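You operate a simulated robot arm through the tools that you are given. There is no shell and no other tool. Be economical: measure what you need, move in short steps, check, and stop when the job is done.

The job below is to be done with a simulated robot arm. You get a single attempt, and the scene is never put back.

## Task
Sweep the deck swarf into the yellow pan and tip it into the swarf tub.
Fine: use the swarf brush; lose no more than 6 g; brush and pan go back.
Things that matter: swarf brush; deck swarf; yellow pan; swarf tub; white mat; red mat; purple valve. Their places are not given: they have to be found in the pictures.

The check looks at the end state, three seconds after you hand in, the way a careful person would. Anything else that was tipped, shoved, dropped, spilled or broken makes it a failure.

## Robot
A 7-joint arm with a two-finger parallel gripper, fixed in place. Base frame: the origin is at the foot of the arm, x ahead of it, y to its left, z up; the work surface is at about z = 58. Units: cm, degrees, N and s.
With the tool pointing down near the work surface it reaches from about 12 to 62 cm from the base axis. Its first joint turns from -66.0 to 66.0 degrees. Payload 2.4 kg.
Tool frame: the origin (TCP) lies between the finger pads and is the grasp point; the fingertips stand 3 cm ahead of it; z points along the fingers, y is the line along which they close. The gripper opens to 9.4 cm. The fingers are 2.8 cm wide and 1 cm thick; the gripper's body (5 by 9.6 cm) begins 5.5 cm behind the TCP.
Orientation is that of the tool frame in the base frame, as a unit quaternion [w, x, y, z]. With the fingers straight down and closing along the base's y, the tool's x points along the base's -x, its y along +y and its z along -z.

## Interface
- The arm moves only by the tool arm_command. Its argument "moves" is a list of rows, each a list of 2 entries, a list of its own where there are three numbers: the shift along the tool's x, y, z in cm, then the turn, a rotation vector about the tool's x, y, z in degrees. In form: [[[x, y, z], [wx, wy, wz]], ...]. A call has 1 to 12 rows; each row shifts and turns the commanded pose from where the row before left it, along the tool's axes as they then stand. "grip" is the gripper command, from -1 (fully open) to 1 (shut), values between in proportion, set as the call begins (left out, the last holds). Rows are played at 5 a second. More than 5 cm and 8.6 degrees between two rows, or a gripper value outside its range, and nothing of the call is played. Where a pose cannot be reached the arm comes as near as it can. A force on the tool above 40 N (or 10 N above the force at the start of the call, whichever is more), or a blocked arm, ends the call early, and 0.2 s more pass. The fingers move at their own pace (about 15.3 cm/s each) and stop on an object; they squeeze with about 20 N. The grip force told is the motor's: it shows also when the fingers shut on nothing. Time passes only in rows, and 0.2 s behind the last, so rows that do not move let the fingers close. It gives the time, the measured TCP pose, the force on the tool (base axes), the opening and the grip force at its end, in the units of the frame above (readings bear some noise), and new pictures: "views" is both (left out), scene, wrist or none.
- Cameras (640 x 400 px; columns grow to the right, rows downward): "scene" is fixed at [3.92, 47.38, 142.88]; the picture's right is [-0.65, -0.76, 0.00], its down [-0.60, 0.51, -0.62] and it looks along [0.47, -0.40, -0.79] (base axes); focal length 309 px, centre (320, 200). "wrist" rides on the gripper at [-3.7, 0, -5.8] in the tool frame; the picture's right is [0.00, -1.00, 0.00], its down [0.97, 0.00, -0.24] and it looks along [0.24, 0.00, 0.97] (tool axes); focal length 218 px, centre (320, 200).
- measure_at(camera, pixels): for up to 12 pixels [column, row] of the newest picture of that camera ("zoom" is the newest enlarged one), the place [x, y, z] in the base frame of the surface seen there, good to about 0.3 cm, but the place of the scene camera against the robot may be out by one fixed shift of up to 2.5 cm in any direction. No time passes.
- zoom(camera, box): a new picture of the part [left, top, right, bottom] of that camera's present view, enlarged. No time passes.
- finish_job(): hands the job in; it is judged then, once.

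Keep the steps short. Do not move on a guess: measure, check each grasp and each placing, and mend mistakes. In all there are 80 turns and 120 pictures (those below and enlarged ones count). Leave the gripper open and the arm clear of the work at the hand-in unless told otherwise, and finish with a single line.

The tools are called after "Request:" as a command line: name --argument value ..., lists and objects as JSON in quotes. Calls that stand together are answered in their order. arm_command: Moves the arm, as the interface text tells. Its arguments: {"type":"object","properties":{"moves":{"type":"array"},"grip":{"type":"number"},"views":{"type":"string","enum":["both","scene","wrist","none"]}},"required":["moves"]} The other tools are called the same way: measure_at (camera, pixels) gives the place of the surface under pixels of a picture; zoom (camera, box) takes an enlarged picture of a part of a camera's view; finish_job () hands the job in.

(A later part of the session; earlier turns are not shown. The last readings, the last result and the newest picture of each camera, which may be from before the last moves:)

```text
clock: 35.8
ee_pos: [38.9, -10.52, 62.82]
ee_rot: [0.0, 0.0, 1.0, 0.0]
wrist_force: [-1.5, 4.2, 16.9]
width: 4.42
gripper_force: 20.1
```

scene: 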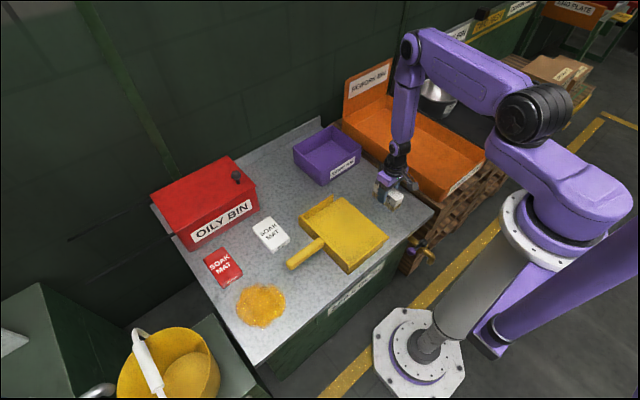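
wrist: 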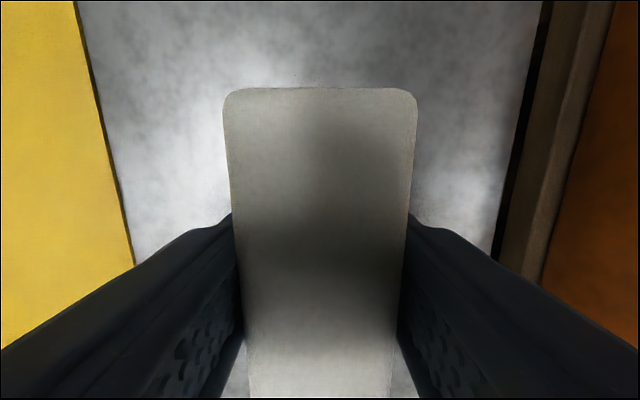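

Contact is at about z 62.85. I'll ease off slightly and continue toward the lip.

Request:
arm_command --moves '[[[0, 0.6, -0.08], [0, 0, 0]], [[0, 0.8, 0], [0, 0, 0]], [[0, 0.8, 0], [0, 0, 0]], [[0, 0.8, 0], [0, 0, 0]], [[0, 0.8, 0], [0, 0, 0]], [[0, 0.8, 0], [0, 0, 0]], [[0, 0.8, 0], [0, 0, 0]], [[0, 0, 0], [0, 0, 0]]]' --views "both"

Request:
zoom --camera "scene" --box '[330, 170, 430, 240]'

```text
clock: 37.6
ee_pos: [38.85, -5.16, 62.81]
ee_rot: [0.0, 0.0, 1.0, 0.0]
wrist_force: [0.1, 0.0, -1.2]
width: 4.38
gripper_force: 20.3
```

scene: 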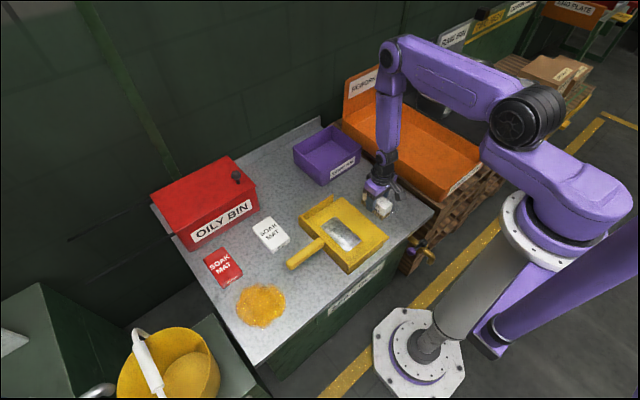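
wrist: 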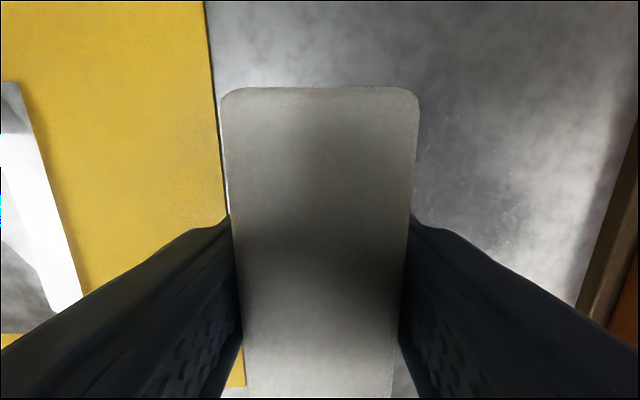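

```text
5.71 times, centred on (380, 205) of scene
```

zoom: 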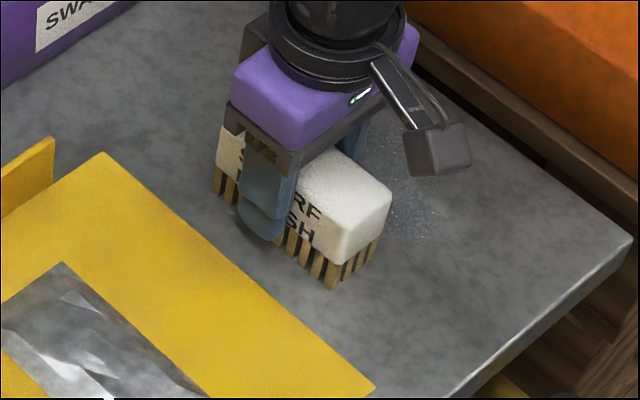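

A heap of silver swarf now shows in the pan, so the sweeping works and grey is confirmed as the swarf. Some remains on the deck behind the brush. I'll finish this stroke just to the lip, lift, and go back for another.

Request:
arm_command --moves '[[[0, 0.8, -0.05], [0, 0, 0]], [[0, 0.8, -0.1], [0, 0, 0]], [[0, 0.8, -0.1], [0, 0, 0]], [[0, 0, 0], [0, 0, 0]], [[0, 0, -3], [0, 0, 0]], [[0, 0, -4.5], [0, 0, 0]], [[0, -4, 0], [0, 0, 0]], [[0, -4, 0], [0, 0, 0]], [[0, -4, 0], [0, 0, 0]], [[0, -4, 0], [0, 0, 0]], [[0, 0, 0], [0, 0, 0]]]' --views "both"

Request:
zoom --camera "scene" --box '[300, 180, 440, 280]'

```text
clock: 40.0
ee_pos: [38.98, -18.89, 70.56]
ee_rot: [0.0, 0.0, 1.0, 0.0]
wrist_force: [0.0, 0.0, 0.2]
width: 4.41
gripper_force: 20.9
```

scene: 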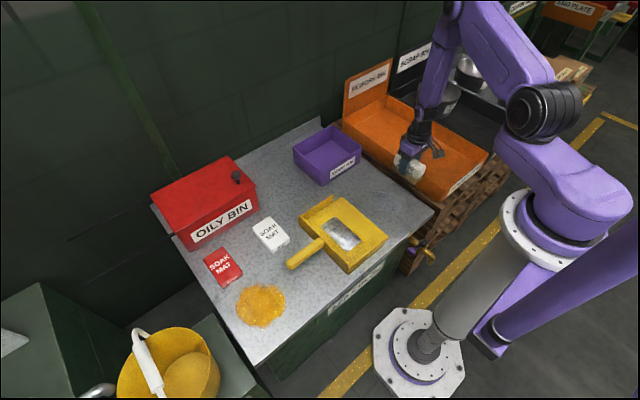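
wrist: 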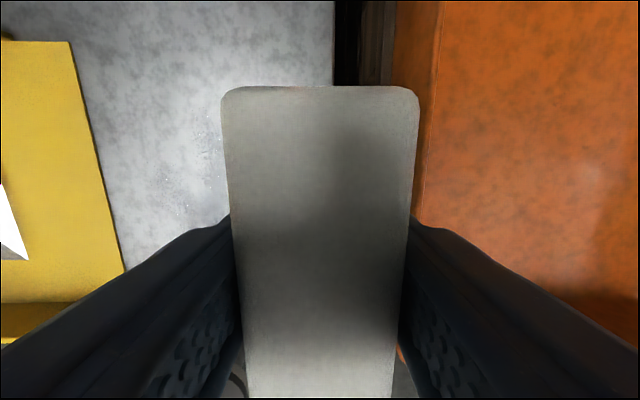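

```text
4.00 times, centred on (370, 230) of scene
```

zoom: 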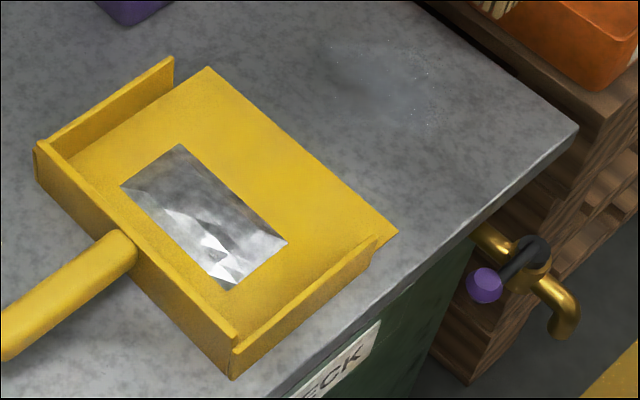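

Another stroke over what's left. Contact is at about z 62.85.

Request:
arm_command --moves '[[[0, 0.2, 4], [0, 0, 0]], [[0, 0, 3.2], [0, 0, 0]], [[0, 0, 0.4], [0, 0, 0]], [[0, 0, 0], [0, 0, 0]]]' --views "none"

Request:
arm_command --moves '[[[0, 0, 0.1], [0, 0, 0]], [[0, 0, 0], [0, 0, 0]]]' --views "none"

```text
clock: 41.0
ee_pos: [39.03, -18.65, 62.97]
ee_rot: [0.0, 0.0, 1.0, 0.0]
wrist_force: [0.3, 0.7, -1.3]
width: 4.4
gripper_force: 19.8
```

```text
clock: 41.6
ee_pos: [39.04, -18.63, 62.83]
ee_rot: [0.0, 0.0, 1.0, -0.001]
wrist_force: [0.0, -0.2, -0.9]
width: 4.39
gripper_force: 20.0
```

Request:
arm_command --moves '[[[0, 0, 0.07], [0, 0, 0]], [[0, 1.2, 0], [0, 0, 0]], [[0, 1.2, 0], [0, 0, 0]], [[0, 1.2, 0], [0, 0, 0]], [[0, 1.2, 0], [0, 0, 0]], [[0, 1.2, 0], [0, 0, 0]], [[0, 1.2, 0], [0, 0, 0]], [[0, 1.2, 0], [0, 0, 0]], [[0, 1.2, 0], [0, 0, 0]], [[0, 1.2, 0], [0, 0, 0]], [[0, 1.2, 0], [0, 0, 0]], [[0, 1.2, 0], [0, 0, 0]]]' --views "none"

Request:
arm_command --moves '[[[0, 0.9, -0.1], [0, 0, 0]], [[0, 0.9, -0.1], [0, 0, 0]], [[0, 0.9, -0.1], [0, 0, 0]], [[0, 0, 0], [0, 0, 0]], [[0, 0, -3], [0, 0, 0]], [[0, 0, -4.5], [0, 0, 0]], [[0, -4, 0], [0, 0, 0]], [[0, -4, 0], [0, 0, 0]], [[0, -4, 0], [0, 0, 0]], [[0, -4, 0], [0, 0, 0]], [[0, 0, 0], [0, 0, 0]]]' --views "scene"

Request:
zoom --camera "scene" --box '[300, 180, 440, 280]'

```text
clock: 44.2
ee_pos: [39.01, -5.46, 62.83]
ee_rot: [0.0, -0.001, 1.0, 0.0]
wrist_force: [0.5, -1.0, 1.9]
width: 4.38
gripper_force: 19.5
```

```text
clock: 46.6
ee_pos: [38.9, -18.92, 70.67]
ee_rot: [0.0, 0.0, 1.0, 0.0]
wrist_force: [0.4, -0.8, -0.7]
width: 4.38
gripper_force: 20.2
```

scene: 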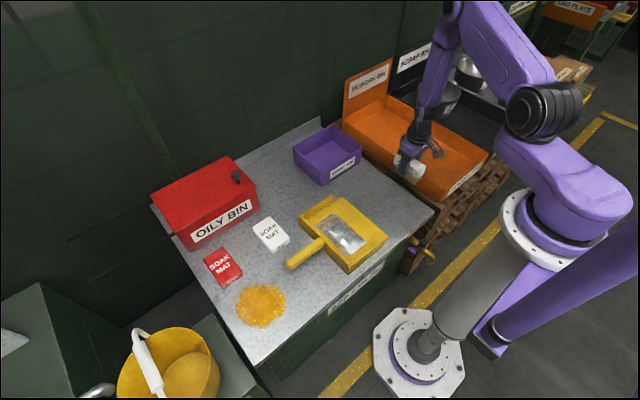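

```text
4.00 times, centred on (370, 230) of scene
```

zoom: 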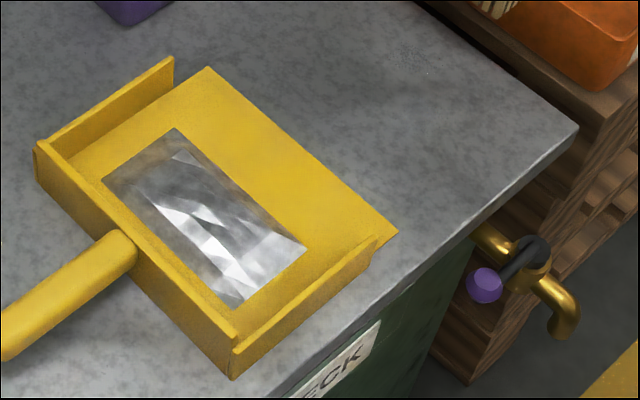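

The pan heap grew and the deck is nearly clean. I'll locate the faint remnant near zoom (415,55).

Request:
measure_at --camera "zoom" --pixels '[[415, 45], [425, 75], [400, 60]]'

Request:
zoom --camera "scene" --box '[350, 175, 425, 225]'

```text
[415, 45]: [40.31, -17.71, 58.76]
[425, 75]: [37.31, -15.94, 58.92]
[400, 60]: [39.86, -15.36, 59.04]
```

```text
8.00 times, centred on (388, 200) of scene
```

zoom: 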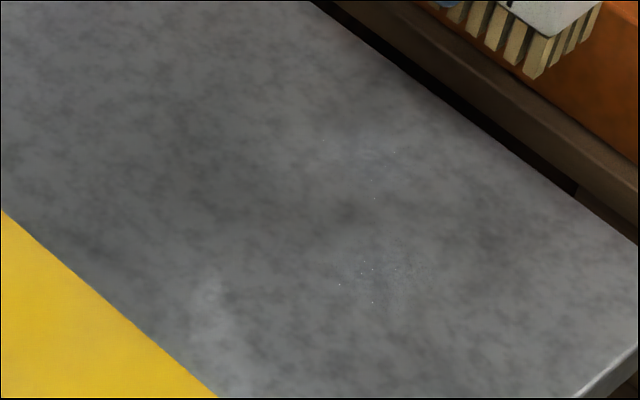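

Two faint remnants are at roughly (40,-16) and (36,-12). One more stroke at x≈37.6, starting a little further out, should cover both.

Request:
arm_command --moves '[[[1.3, -0.4, 3.9], [0, 0, 0]], [[0, 0, 3.4], [0, 0, 0]], [[0, 0, 0.4], [0, 0, 0]], [[0, 0, 0.15], [0, 0, 0]], [[0, 0, 0], [0, 0, 0]]]' --views "none"

Request:
arm_command --moves '[[[0, 0, 0.06], [0, 0, 0]], [[0, 1.2, 0], [0, 0, 0]], [[0, 1.2, 0], [0, 0, 0]], [[0, 1.2, 0], [0, 0, 0]], [[0, 1.2, 0], [0, 0, 0]], [[0, 1.2, 0], [0, 0, 0]], [[0, 1.2, 0], [0, 0, 0]], [[0, 1.2, 0], [0, 0, 0]], [[0, 1.2, 0], [0, 0, 0]], [[0, 1.2, 0], [0, 0, 0]], [[0, 1.2, 0], [0, 0, 0]], [[0, 1.2, 0], [0, 0, 0]]]' --views "none"

Request:
arm_command --moves '[[[0, 0.9, -0.1], [0, 0, 0]], [[0, 0.9, -0.1], [0, 0, 0]], [[0, 0.9, -0.1], [0, 0, 0]], [[0, 0.9, 0], [0, 0, 0]], [[0, 0, -3], [0, 0, 0]], [[0, 0, -4.5], [0, 0, 0]], [[0, 0, -4.5], [0, 0, 0]], [[0, 4, 0], [0, 0, 0]], [[0, 4, 0], [0, 0, 0]], [[0, 4, 0], [0, 0, 0]], [[0, 4, 0], [0, 0, 0]], [[0, 0, 0], [0, 0, 0]]]' --views "both"

Request:
zoom --camera "scene" --box '[350, 175, 425, 225]'

```text
clock: 47.8
ee_pos: [37.72, -19.16, 62.78]
ee_rot: [-0.001, -0.001, 1.0, 0.0]
wrist_force: [-3.0, -0.8, 17.0]
width: 4.4
gripper_force: 20.2
```

```text
clock: 50.4
ee_pos: [37.65, -5.83, 62.66]
ee_rot: [-0.001, -0.001, 1.0, 0.0]
wrist_force: [-0.6, 1.0, -0.5]
width: 4.4
gripper_force: 20.5
```

```text
clock: 53.0
ee_pos: [37.63, 13.78, 75.14]
ee_rot: [0.0, 0.0, 1.0, 0.0]
wrist_force: [-0.3, -0.3, -1.1]
width: 4.42
gripper_force: 20.0
```

scene: 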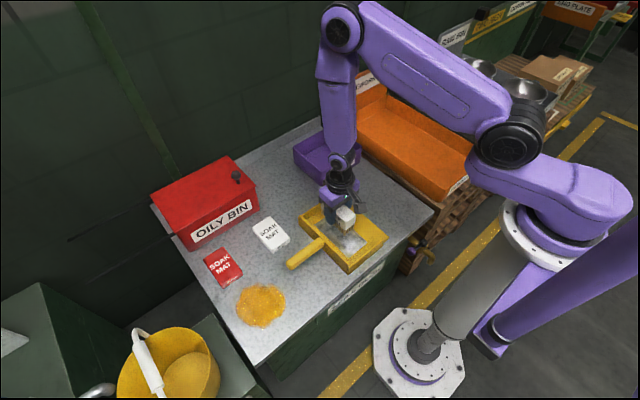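
wrist: 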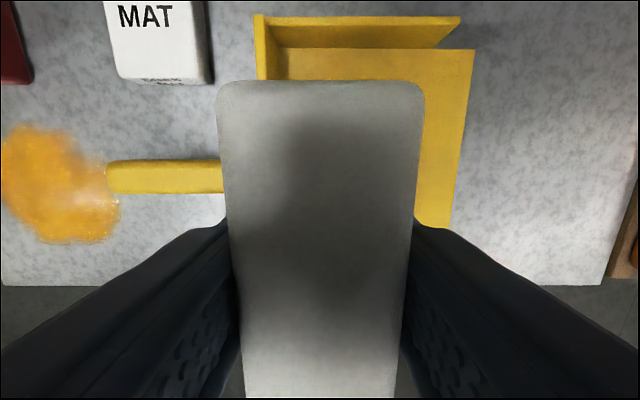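

```text
8.00 times, centred on (388, 200) of scene
```

zoom: 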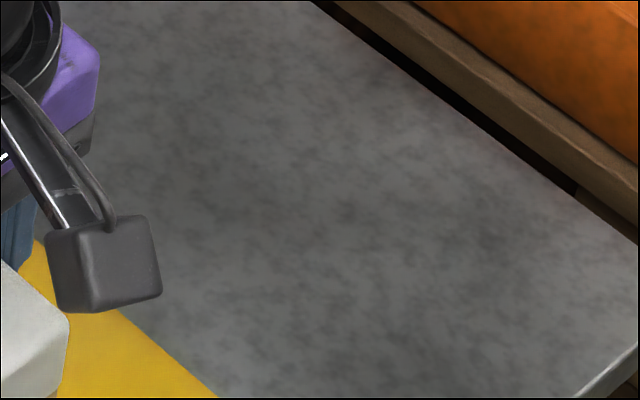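

The deck is clean. Now the brush goes back to (58,13.3): rotate +90° and travel out.

Request:
arm_command --moves '[[[0, 0, 0], [0, 0, 8.2]], [[0, 0, 0], [0, 0, 8.2]], [[0, 0, 0], [0, 0, 8.2]], [[0, 0, 0], [0, 0, 8.2]], [[0, 0, 0], [0, 0, 8.2]], [[0, 0, 0], [0, 0, 8.2]], [[0, 0, 0], [0, 0, 8.2]], [[0, 0, 0], [0, 0, 8.2]], [[0, 0, 0], [0, 0, 8.2]], [[0, 0, 0], [0, 0, 8.1]], [[0, 0, 0], [0, 0, 8.1]], [[0, 0, 0], [0, 0, 0]]]' --views "none"

Request:
arm_command --moves '[[[-0.1, 4.06, 0], [0, 0, 0]], [[-0.1, 4.06, 0], [0, 0, 0]], [[-0.1, 4.06, 0], [0, 0, 0]], [[-0.1, 4.06, 0], [0, 0, 0]], [[-0.1, 4.06, 0], [0, 0, 0]], [[0, 0, 0], [0, 0, 0]]]' --views "none"

```text
clock: 55.6
ee_pos: [37.69, 13.63, 75.13]
ee_rot: [0.0, 0.708, 0.706, 0.0]
wrist_force: [-0.5, -0.3, -0.5]
width: 4.42
gripper_force: 19.6
```

```text
clock: 57.0
ee_pos: [58.21, 13.02, 74.99]
ee_rot: [0.0, 0.708, 0.706, 0.0]
wrist_force: [0.5, -0.8, -1.1]
width: 4.43
gripper_force: 19.8
```

Request:
arm_command --moves '[[[0.2, -0.3, 4], [0, 0, 0]], [[0, 0, 4], [0, 0, 0]], [[0, 0, 3.6], [0, 0, 0]], [[0, 0, 0.3], [0, 0, 0]], [[0, 0, 0.2], [0, 0, 0]], [[0, 0, 0], [0, 0, 0]]]' --views "wrist"

```text
clock: 58.4
ee_pos: [57.68, 13.17, 62.9]
ee_rot: [0.0, 0.707, 0.707, 0.0]
wrist_force: [-0.3, 0.6, -0.3]
width: 4.4
gripper_force: 19.9
```

wrist: 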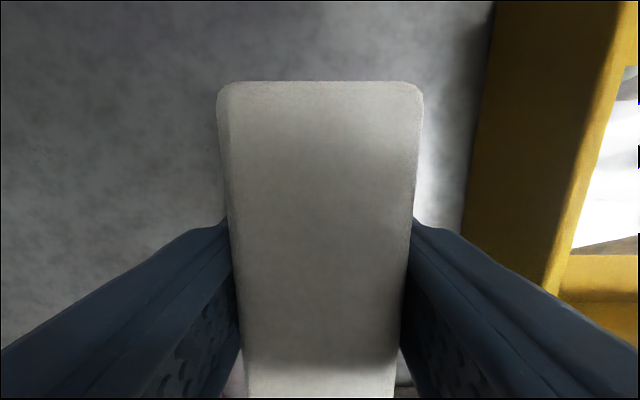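

Slightly further down until light contact, then release.

Request:
arm_command --moves '[[[0, 0.15, 0.15], [0, 0, 0]], [[0, 0, 0.1], [0, 0, 0]], [[0, 0, 0], [0, 0, 0]]]' --views "none"

```text
clock: 59.2
ee_pos: [58.0, 13.27, 62.66]
ee_rot: [0.001, 0.707, 0.707, 0.001]
wrist_force: [-5.9, -2.6, 15.9]
width: 4.39
gripper_force: 20.0
```

Request:
arm_command --moves '[[[0, 0, -0.1], [0, 0, 0]], [[0, 0, 0], [0, 0, 0]]]' --views "none"

Request:
arm_command --moves '[[[0, 0, 0], [0, 0, 0]], [[0, 0, 0], [0, 0, 0]], [[0, 0, -3], [0, 0, 0]], [[0, 0, -4], [0, 0, 0]], [[0, 0, -4], [0, 0, 0]], [[0, 0, -4], [0, 0, 0]], [[0, 0, 0], [0, 0, 0]]]' --grip -1 --views "both"

```text
clock: 59.8
ee_pos: [57.71, 13.28, 62.72]
ee_rot: [0.0, 0.706, 0.708, 0.0]
wrist_force: [2.0, -0.1, 0.8]
width: 4.39
gripper_force: 20.1
```

```text
clock: 61.4
ee_pos: [57.75, 13.39, 77.84]
ee_rot: [0.0, 0.707, 0.707, 0.0]
wrist_force: [0.2, 0.6, 0.4]
width: 9.39
gripper_force: 0.1
```

scene: 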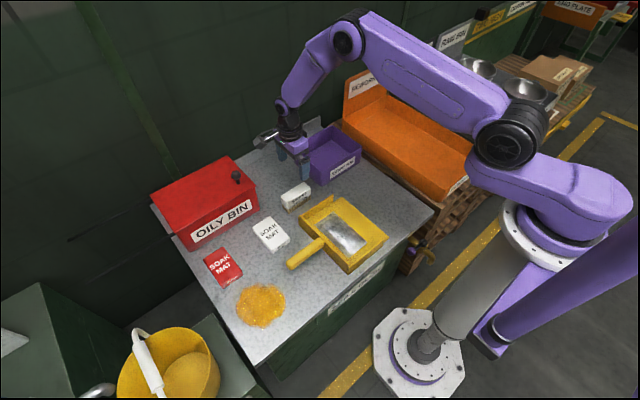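
wrist: 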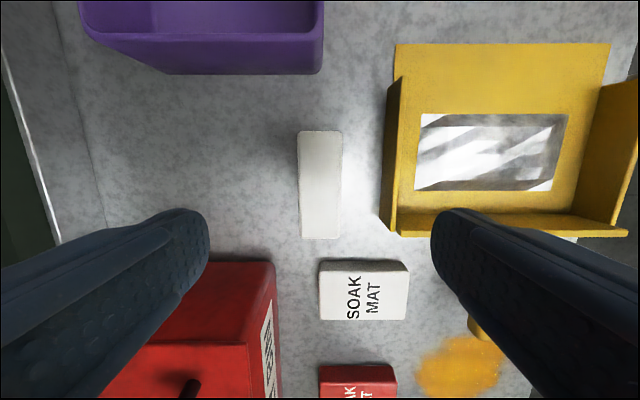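

The brush stands back in its place. Now I'll measure the tub, swarf heap, and pan from here.

Request:
measure_at --camera "wrist" --pixels '[[320, 60], [320, 35], [150, 70], [90, 40], [85, 15], [200, 15], [418, 150], [560, 150], [490, 118], [490, 188], [320, 185], [605, 50]]'

Request:
measure_at --camera "scene" --pixels '[[294, 149], [325, 127], [361, 152], [320, 172], [330, 150], [340, 160], [318, 155], [288, 267], [320, 243], [345, 235], [310, 200]]'

Request:
zoom --camera "scene" --box '[270, 110, 410, 280]'

```text
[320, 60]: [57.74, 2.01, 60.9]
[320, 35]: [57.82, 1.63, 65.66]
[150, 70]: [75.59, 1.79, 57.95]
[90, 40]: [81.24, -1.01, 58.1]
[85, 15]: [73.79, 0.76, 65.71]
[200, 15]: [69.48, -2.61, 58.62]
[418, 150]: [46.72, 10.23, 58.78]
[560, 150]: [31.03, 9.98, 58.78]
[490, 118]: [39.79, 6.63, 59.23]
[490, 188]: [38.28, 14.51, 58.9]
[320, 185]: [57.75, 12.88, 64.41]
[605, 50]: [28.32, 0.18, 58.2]
```

```text
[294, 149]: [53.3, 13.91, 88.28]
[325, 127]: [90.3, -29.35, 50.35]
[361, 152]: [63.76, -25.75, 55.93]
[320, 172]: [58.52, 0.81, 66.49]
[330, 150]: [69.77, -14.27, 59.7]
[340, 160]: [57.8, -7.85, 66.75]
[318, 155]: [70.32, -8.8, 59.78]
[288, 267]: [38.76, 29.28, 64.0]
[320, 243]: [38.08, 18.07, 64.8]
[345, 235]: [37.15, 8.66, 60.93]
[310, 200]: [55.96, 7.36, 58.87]
```

```text
2.35 times, centred on (340, 195) of scene
```

zoom: 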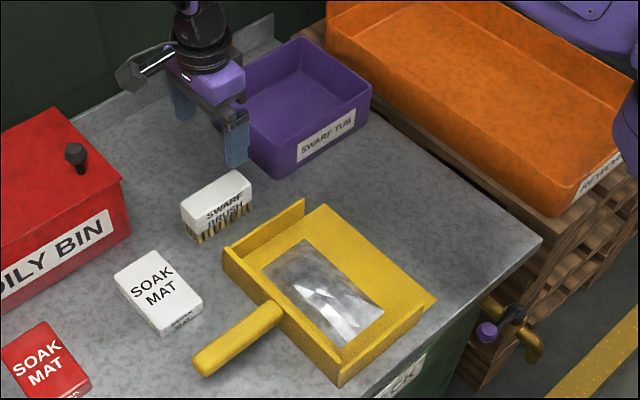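

The heap is x 31–47 in the pan. The tub spans x 58–74, y +1.7 to about -17. I'll grip the handle near the pan wall (38.8,21.7) with the tool tilted 34°, hand on the +y side, so it comes near vertical when tipping. First the approach pose.

Request:
arm_command --moves '[[[3, -3.79, 0], [0, 0, 0]], [[3, -3.79, 0], [0, 0, 0]], [[3, -3.79, 0], [0, 0, 0]], [[3, -3.79, 0], [0, 0, 0]], [[3, -3.79, 0], [0, 0, 0]], [[0, 0, 0], [0, -8.5, 0]], [[0, 0, 0], [0, -8.5, 0]], [[0, 0, 0], [0, -8.5, 0]], [[0, 0, 0], [0, -8.5, 0]], [[0, 0, 0], [0, 0, 0]]]' --views "wrist"

```text
clock: 63.6
ee_pos: [38.87, 28.37, 77.81]
ee_rot: [0.207, 0.676, 0.676, -0.207]
wrist_force: [-0.3, 0.4, -0.1]
width: 9.39
gripper_force: 0.1
```

wrist: 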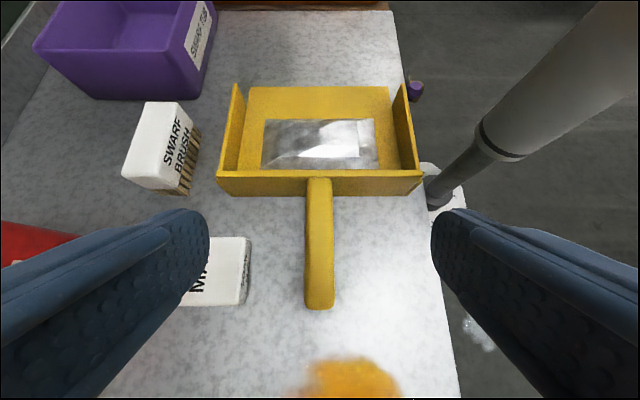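

The handle is centred between the fingers. I'll check the white mat's clearance and the handle's exact shape.

Request:
measure_at --camera "wrist" --pixels '[[247, 242], [240, 300], [235, 290], [319, 300], [319, 250], [319, 200], [306, 270], [333, 270], [319, 185], [319, 174], [319, 307]]'

Request:
zoom --camera "wrist" --box '[220, 150, 420, 320]'

```text
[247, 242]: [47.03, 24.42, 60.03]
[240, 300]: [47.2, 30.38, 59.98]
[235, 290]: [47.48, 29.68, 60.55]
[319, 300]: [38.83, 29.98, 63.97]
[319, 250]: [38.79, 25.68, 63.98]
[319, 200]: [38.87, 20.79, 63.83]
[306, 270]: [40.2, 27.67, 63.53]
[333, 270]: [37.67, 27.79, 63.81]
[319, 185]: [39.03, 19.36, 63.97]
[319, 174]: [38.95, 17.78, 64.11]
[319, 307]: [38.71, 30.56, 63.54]
```

```text
2.35 times, centred on (320, 235) of wrist
```

zoom: 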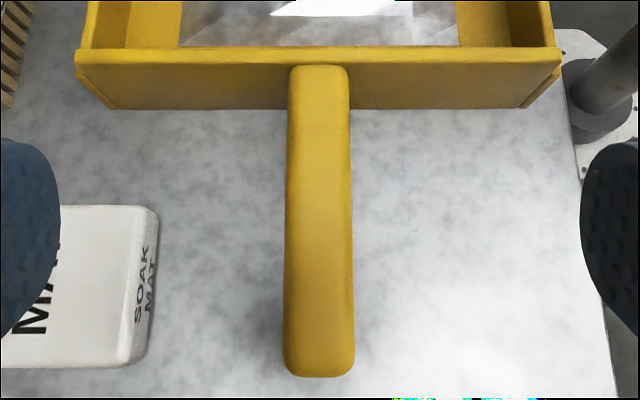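

The handle is 2.6 cm wide, centred at x 38.85, and the mat edge at x 47 is clear. Moving in along the tilted tool axis.

Request:
arm_command --moves '[[[2.89, 0, 3.5], [0, 0, 0]], [[0, 0, 4], [0, 0, 0]], [[0, 0, 4], [0, 0, 0]], [[0, 0, 3], [0, 0, 0]], [[0, 0, 1.7], [0, 0, 0]], [[0, 0, 0], [0, 0, 0]]]' --views "both"

Request:
zoom --camera "scene" --box '[260, 180, 400, 290]'

```text
clock: 65.0
ee_pos: [38.93, 21.63, 62.49]
ee_rot: [0.206, 0.677, 0.676, -0.206]
wrist_force: [0.6, 0.2, -0.2]
width: 9.39
gripper_force: 0.1
```

scene: 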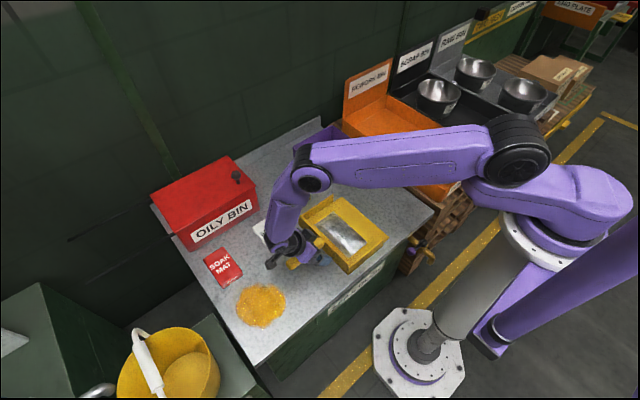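
wrist: 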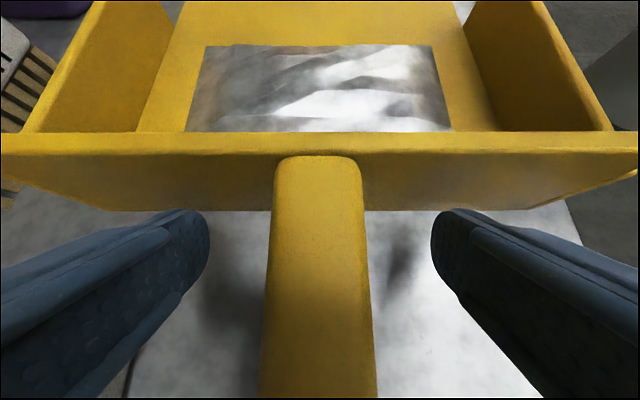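

```text
3.64 times, centred on (330, 235) of scene
```

zoom: 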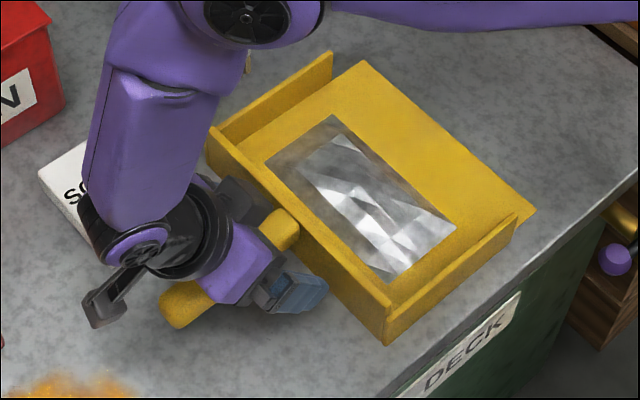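

The handle is well between the fingers. I'll close, then lift about 1.5 cm and check.

Request:
arm_command --moves '[[[0, 0, 0], [0, 0, 0]], [[0, 0, 0], [0, 0, 0]], [[0, 0, 0], [0, 0, 0]], [[0, 0, 0], [0, 0, 0]]]' --grip 1 --views "none"

Request:
arm_command --moves '[[[-0.28, 0, -0.41], [0, 0, 0]], [[-0.28, 0, -0.41], [0, 0, 0]], [[-0.28, 0, -0.41], [0, 0, 0]], [[0, 0, 0], [0, 0, 0]]]' --views "both"

Request:
zoom --camera "scene" --box '[260, 180, 400, 290]'

```text
clock: 66.0
ee_pos: [38.87, 21.7, 62.63]
ee_rot: [0.206, 0.676, 0.676, -0.207]
wrist_force: [-1.0, -0.4, 0.1]
width: 3.22
gripper_force: 19.9
```

```text
clock: 67.0
ee_pos: [38.92, 21.77, 64.11]
ee_rot: [0.206, 0.676, 0.676, -0.207]
wrist_force: [0.4, -1.1, -2.4]
width: 3.21
gripper_force: 19.4
```

scene: 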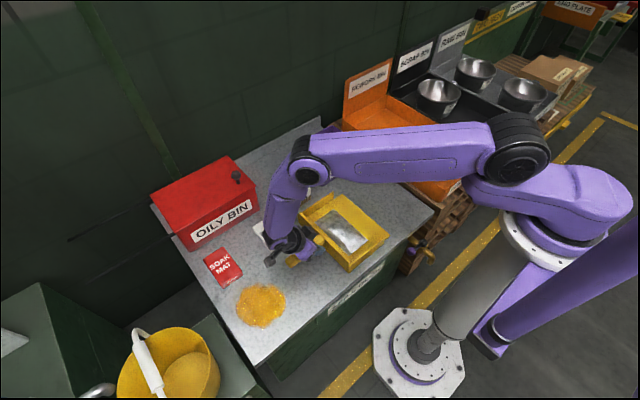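
wrist: 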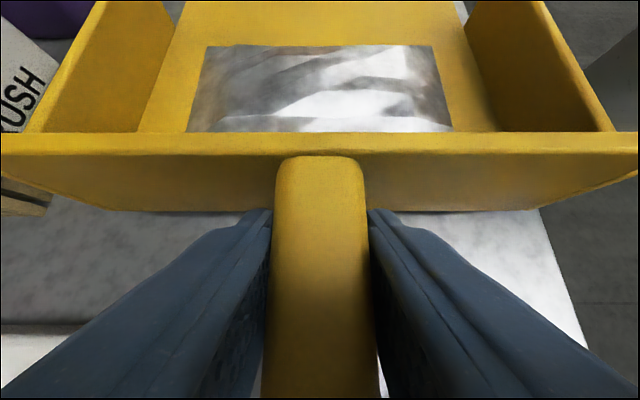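

```text
3.64 times, centred on (330, 235) of scene
```

zoom: 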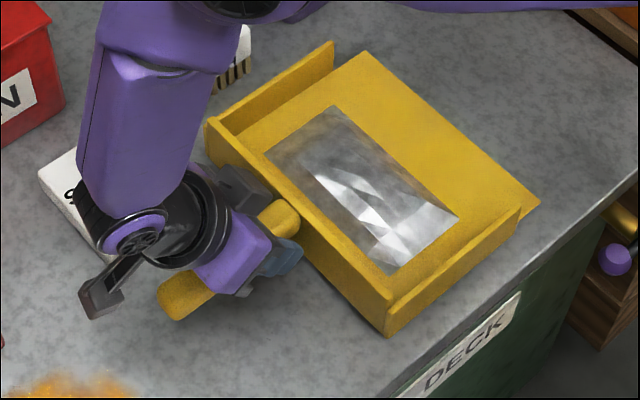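

The pan sits in the same pixels relative to the wrist camera, so it hasn't slipped, and it weighs about 240 g. I'll lift to z≈84 and slide to y≈4.

Request:
arm_command --moves '[[[-1.12, 0, -1.66], [0, 0, 0]], [[-2.24, 0, -3.32], [0, 0, 0]], [[-2.24, 0, -3.32], [0, 0, 0]], [[-2.24, 0, -3.32], [0, 0, 0]], [[-2.24, 0, -3.32], [0, 0, 0]], [[-1.12, 0, -1.66], [0, 0, 0]], [[-1.85, 0, 1.25], [0, 0, 0]], [[-3.2, 0, 2.15], [0, 0, 0]], [[-3.2, 0, 2.15], [0, 0, 0]], [[-3.2, 0, 2.15], [0, 0, 0]], [[-3.2, 0, 2.15], [0, 0, 0]], [[0, 0, 0], [0, 0, 0]]]' --views "both"

```text
clock: 69.6
ee_pos: [38.88, 4.19, 84.12]
ee_rot: [0.207, 0.676, 0.676, -0.207]
wrist_force: [0.0, -0.3, -2.3]
width: 3.23
gripper_force: 19.7
```

scene: 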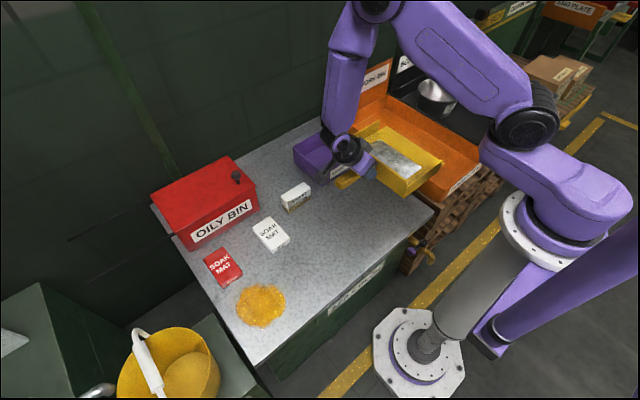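
wrist: 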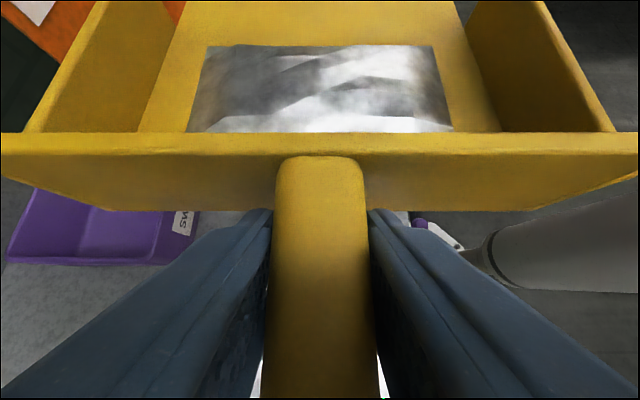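

The heap is steady. Now yaw the pan 90° about the vertical so it faces +x.

Request:
arm_command --moves '[[[0, 0, 0], [-4.57, 0, -6.78]], [[0, 0, 0], [-4.57, 0, -6.78]], [[0, 0, 0], [-4.57, 0, -6.78]], [[0, 0, 0], [-4.57, 0, -6.78]], [[0, 0, 0], [-4.57, 0, -6.78]], [[0, 0, 0], [-4.57, 0, -6.78]], [[0, 0, 0], [-4.57, 0, -6.78]], [[0, 0, 0], [-4.57, 0, -6.78]], [[0, 0, 0], [-4.57, 0, -6.78]], [[0, 0, 0], [-4.57, 0, -6.78]], [[0, 0, 0], [-4.57, 0, -6.78]], [[0, 0, 0], [0, 0, 0]]]' --views "both"

```text
clock: 72.2
ee_pos: [40.46, 5.33, 85.67]
ee_rot: [0.291, 0.0, 0.957, -0.004]
wrist_force: [-0.2, 0.6, -2.2]
width: 3.23
gripper_force: 20.2
out of reach, approached as far as the arm can: row 10, 11
```

scene: 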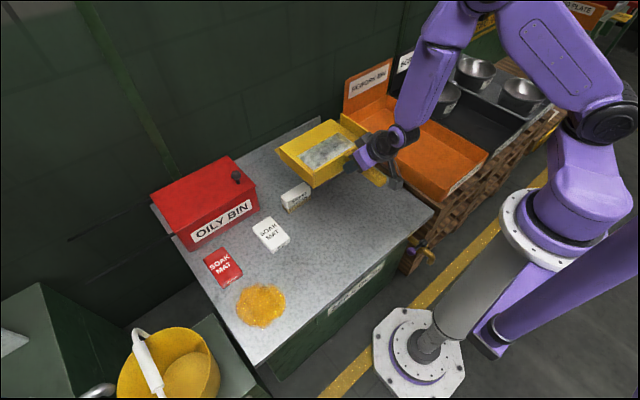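
wrist: 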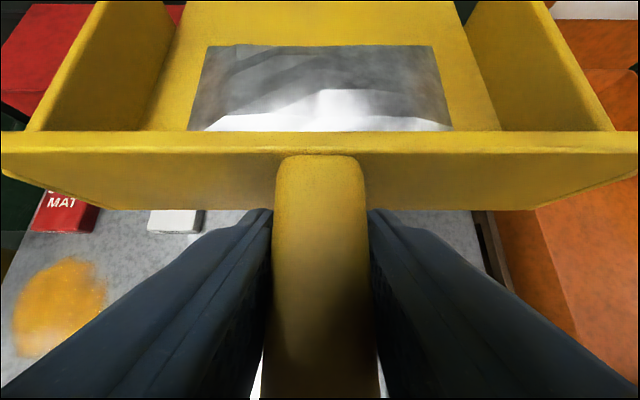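

The pan faces +x. The arm was slightly short of reach inwards, but moving outward relieves that. Next I'll bring the lip over the tub (lip ≈ (65,-8,70)).

Request:
arm_command --moves '[[[0.36, -3.05, 2.5], [0, 0, 0]], [[0.36, -3.05, 2.5], [0, 0, 0]], [[0.36, -3.05, 2.5], [0, 0, 0]], [[0.36, -3.05, 2.5], [0, 0, 0]], [[0, 0, 0], [0, 0, 0]]]' --views "both"

Request:
zoom --camera "scene" --box '[260, 80, 440, 220]'

```text
clock: 73.4
ee_pos: [49.88, -3.76, 79.45]
ee_rot: [0.288, -0.001, 0.957, -0.01]
wrist_force: [-0.5, -0.1, -1.4]
width: 3.22
gripper_force: 20.0
out of reach, approached as far as the arm can: row 1, 2, 3, 4
```

scene: 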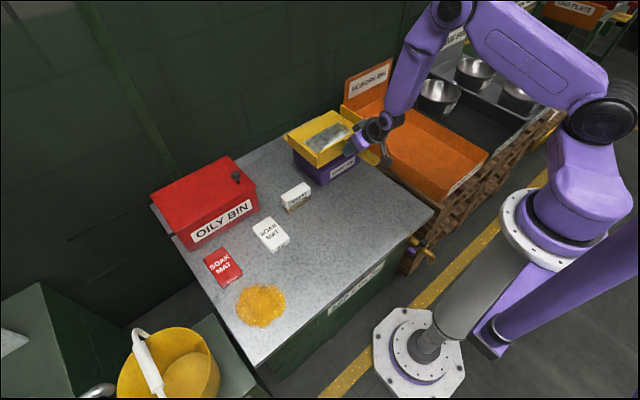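
wrist: 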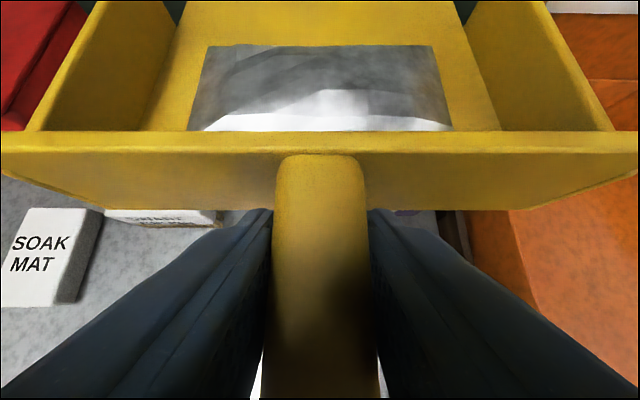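

```text
2.86 times, centred on (350, 150) of scene
```

zoom: 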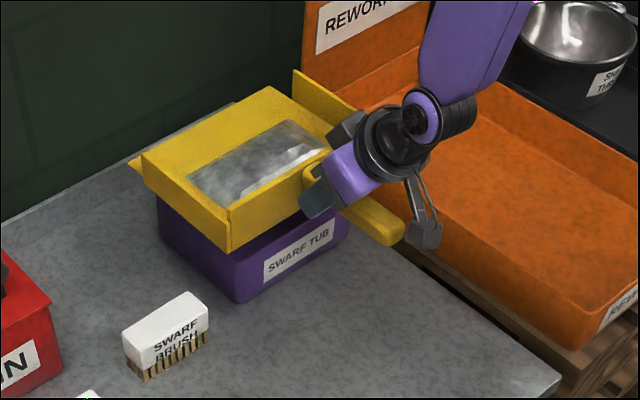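

At this tilt the arm can't fold further in, but tipping lip-down relieves that. I'll do the first 17° of the tilt about the lip and read the pose.

Request:
arm_command --moves '[[[-1.27, 0, -1.06], [0, 4.25, 0]], [[-1.27, 0, -1.06], [0, 4.25, 0]], [[-1.27, 0, -1.06], [0, 4.25, 0]], [[0, 0, 0], [0, 0, 0]]]' --views "scene"

```text
clock: 74.4
ee_pos: [51.63, -3.53, 84.08]
ee_rot: [0.184, 0.001, 0.983, -0.001]
wrist_force: [-0.3, -0.2, -1.9]
width: 3.21
gripper_force: 19.6
```

scene: 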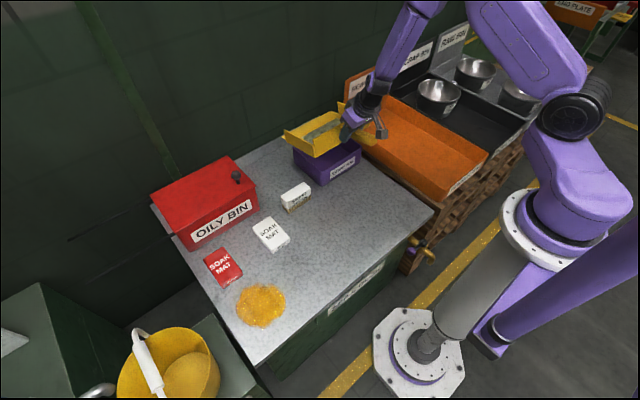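

The commanded pose resets to the actual one. The lip is now at about (72,-3.5,75); I'll shift it to about (65,-8,70).

Request:
arm_command --moves '[[[2.72, -1.5, 0.65], [0, 0, 0]], [[2.72, -1.5, 0.65], [0, 0, 0]], [[2.72, -1.5, 0.65], [0, 0, 0]], [[0, 0, 0], [0, 0, 0]]]' --views "both"

Request:
zoom --camera "scene" --box '[260, 80, 440, 220]'

```text
clock: 75.4
ee_pos: [45.15, -7.29, 79.72]
ee_rot: [0.183, 0.0, 0.983, -0.005]
wrist_force: [-0.2, 0.4, -1.8]
width: 3.21
gripper_force: 19.8
out of reach, approached as far as the arm can: row 3
```

scene: 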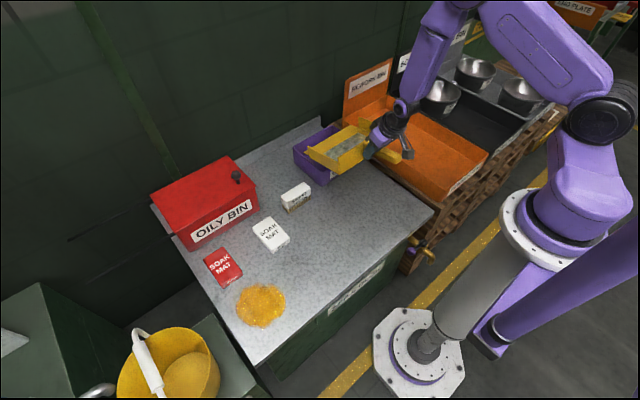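
wrist: 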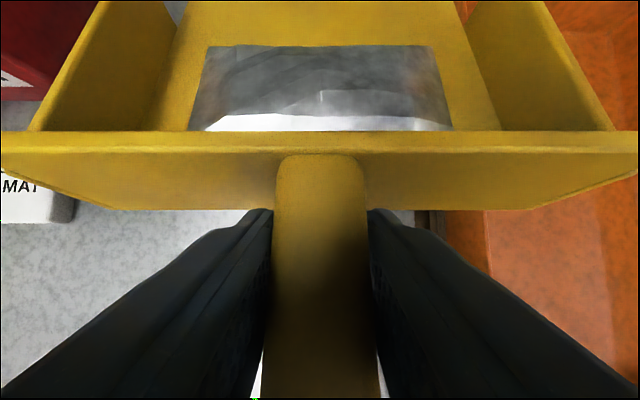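

```text
2.86 times, centred on (350, 150) of scene
```

zoom: 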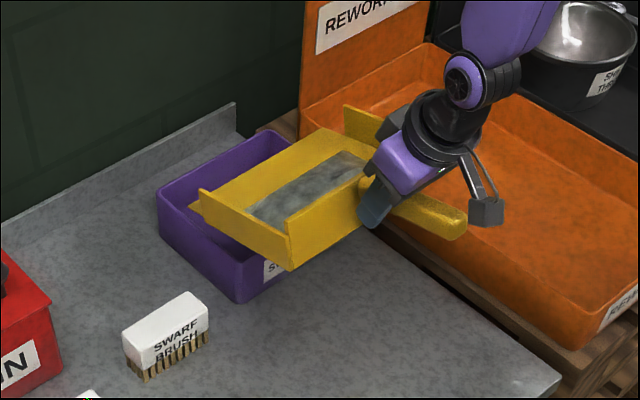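

The lip is at (65.5,-7.3,70.4), inside the tub's mouth. I'll tilt further about the lip, nudging y by -0.7.

Request:
arm_command --moves '[[[-1.27, -0.35, -1.06], [0, 4.25, 0]], [[-1.27, -0.35, -1.06], [0, 4.25, 0]], [[-1.27, 0, -1.06], [0, 4.25, 0]], [[-1.27, 0, -1.06], [0, 4.25, 0]], [[-1.27, 0, -1.06], [0, 4.25, 0]], [[-1.27, 0, -1.06], [0, 4.25, 0]], [[0, 0, 0], [0, 0, 0]]]' --views "both"

Request:
zoom --camera "scene" --box '[260, 80, 440, 220]'

```text
clock: 77.0
ee_pos: [47.31, -6.94, 83.95]
ee_rot: [0.037, 0.005, 0.999, 0.023]
wrist_force: [0.0, 0.9, -1.7]
width: 3.27
gripper_force: 20.1
out of reach, approached as far as the arm can: row 3, 4, 5, 6
```

scene: 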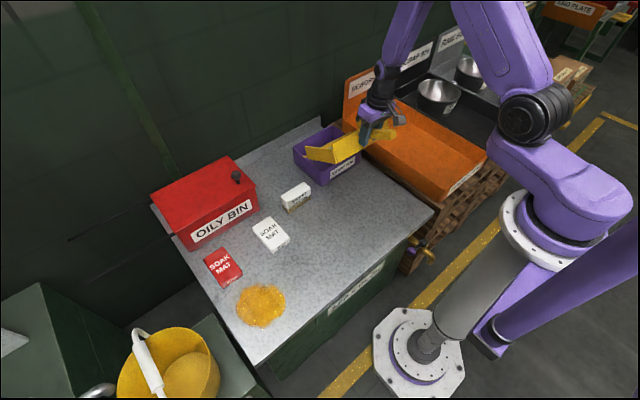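
wrist: 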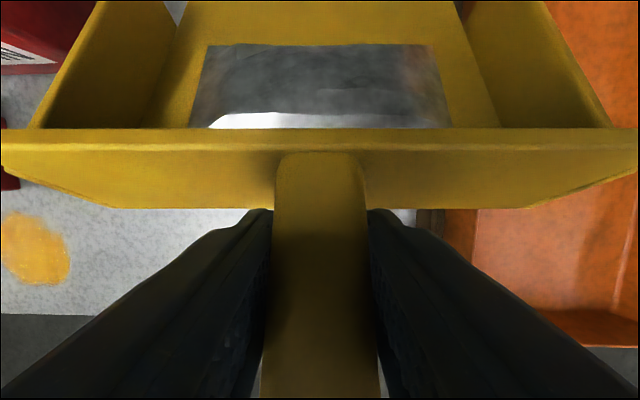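

```text
2.86 times, centred on (350, 150) of scene
```

zoom: 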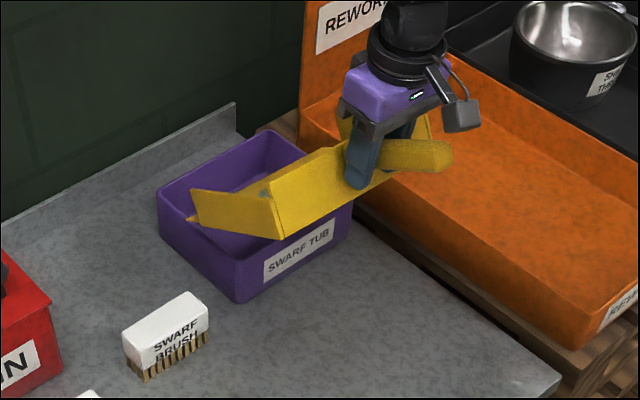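

About 30° now; the heap hasn't slid yet. The arm lagged a bit, so I'll keep tilting in small steps.

Request:
arm_command --moves '[[[-1.27, -0.3, -1.06], [0, 4.25, 0]], [[-1.27, -0.3, -1.06], [0, 4.25, 0]], [[-1.27, -0.3, -1.06], [0, 4.25, 0]], [[0, 0, 0], [0, 0, 0]]]' --views "both"

```text
clock: 78.0
ee_pos: [46.75, -5.52, 83.95]
ee_rot: [0.004, 0.01, 0.999, 0.04]
wrist_force: [-0.6, -0.8, -1.5]
width: 3.21
gripper_force: 19.4
out of reach, approached as far as the arm can: row 1, 2, 3
```

scene: 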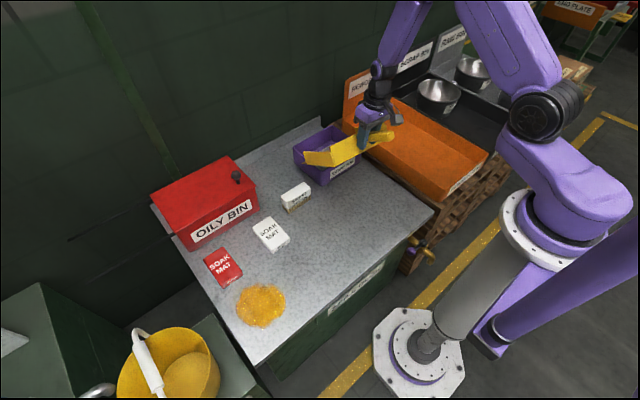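
wrist: 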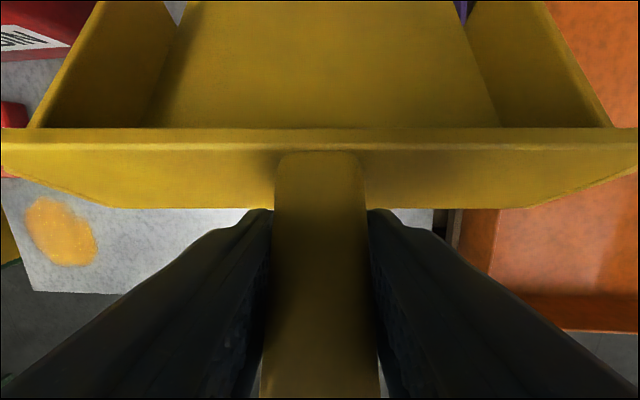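

The pan is empty. I'll look at the tub and surroundings.

Request:
zoom --camera "scene" --box '[270, 90, 400, 200]'

Request:
zoom --camera "wrist" --box '[100, 0, 540, 220]'

```text
3.64 times, centred on (335, 145) of scene
```

zoom: 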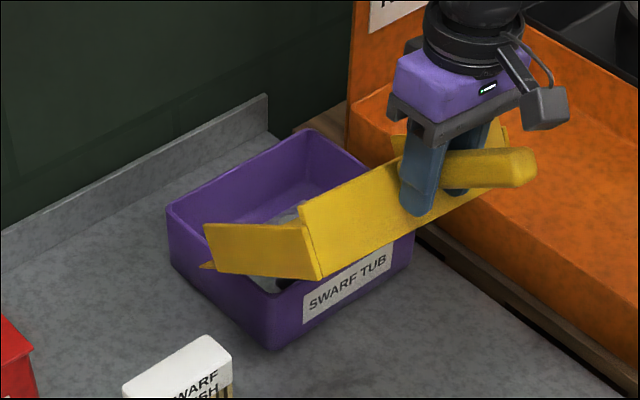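

```text
1.45 times, centred on (320, 110) of wrist
```

zoom: 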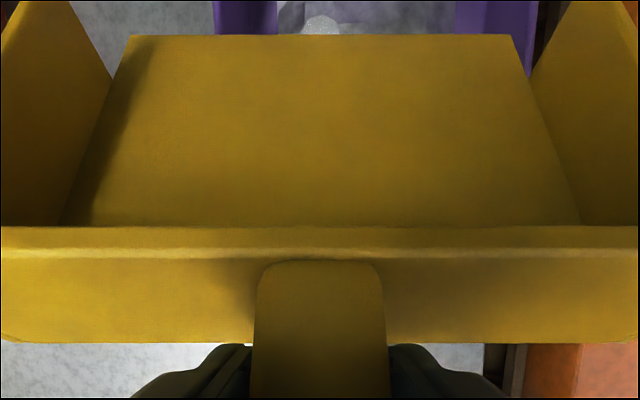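

The swarf lies in the tub. I'll wait a moment for any residue, then raise the pan straight up and back.

Request:
arm_command --moves '[[[0, 0, 0], [0, 0, 0]], [[0, 0, 0], [0, 0, 0]], [[0, 0, 0], [0, 0, 0]], [[0, 0, 0], [0, 0, 0]], [[0, 0, 0], [0, 0, 0]], [[0, 0, -2], [0, 0, 0]], [[0, 0, -3], [0, 0, 0]], [[0, 0, 0], [0, 0, 0]]]' --views "both"

Request:
zoom --camera "scene" --box '[270, 90, 400, 200]'

```text
clock: 79.8
ee_pos: [45.4, -5.42, 86.92]
ee_rot: [0.005, 0.009, 0.999, 0.042]
wrist_force: [-0.3, 0.3, -1.6]
width: 3.23
gripper_force: 20.2
out of reach, approached as far as the arm can: row 6, 7
```

scene: 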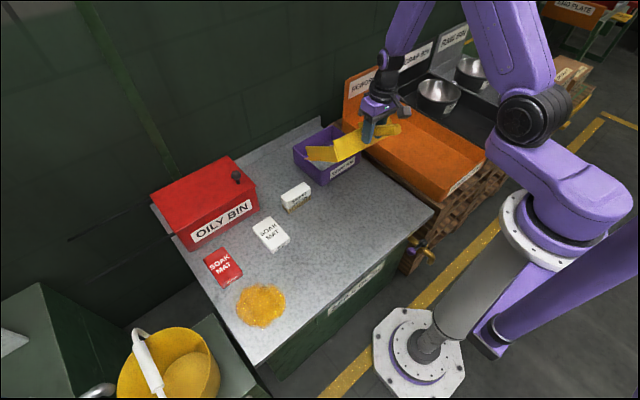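
wrist: 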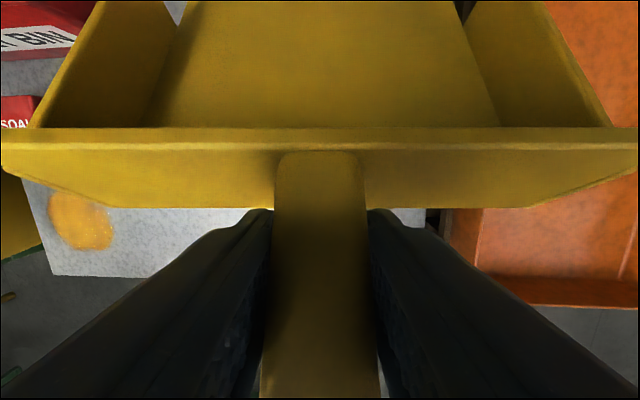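

```text
3.64 times, centred on (335, 145) of scene
```

zoom: 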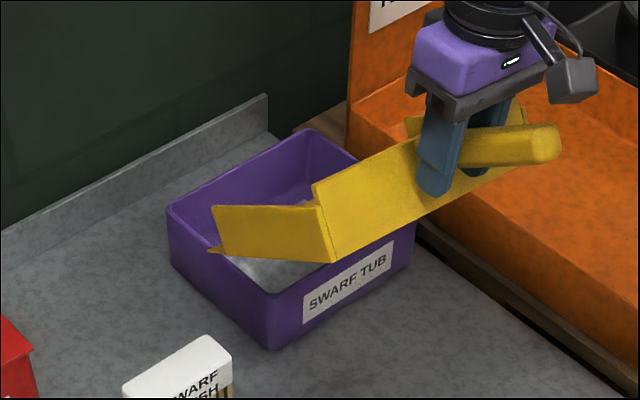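

The tub holds the swarf and the pan is empty. Now the return: yaw the pan back (tool +90°) while rising slightly.

Request:
arm_command --moves '[[[0, 0, -0.7], [0, 0, 8.2]], [[0, 0, -0.7], [0, 0, 8.2]], [[0, 0, -0.7], [0, 0, 8.2]], [[0, 0, -0.7], [0, 0, 8.2]], [[0, 0, 0], [0, 0, 0]]]' --views "scene"

```text
clock: 81.0
ee_pos: [42.65, -6.74, 87.94]
ee_rot: [-0.001, 0.287, 0.956, 0.054]
wrist_force: [1.0, 0.2, -2.6]
width: 3.22
gripper_force: 19.5
out of reach, approached as far as the arm can: row 1, 3, 4
```

scene: 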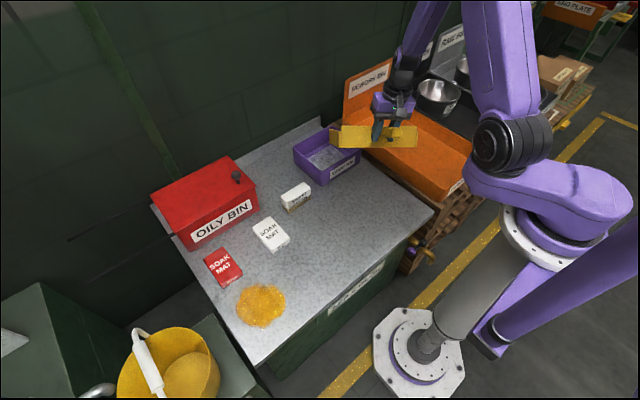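

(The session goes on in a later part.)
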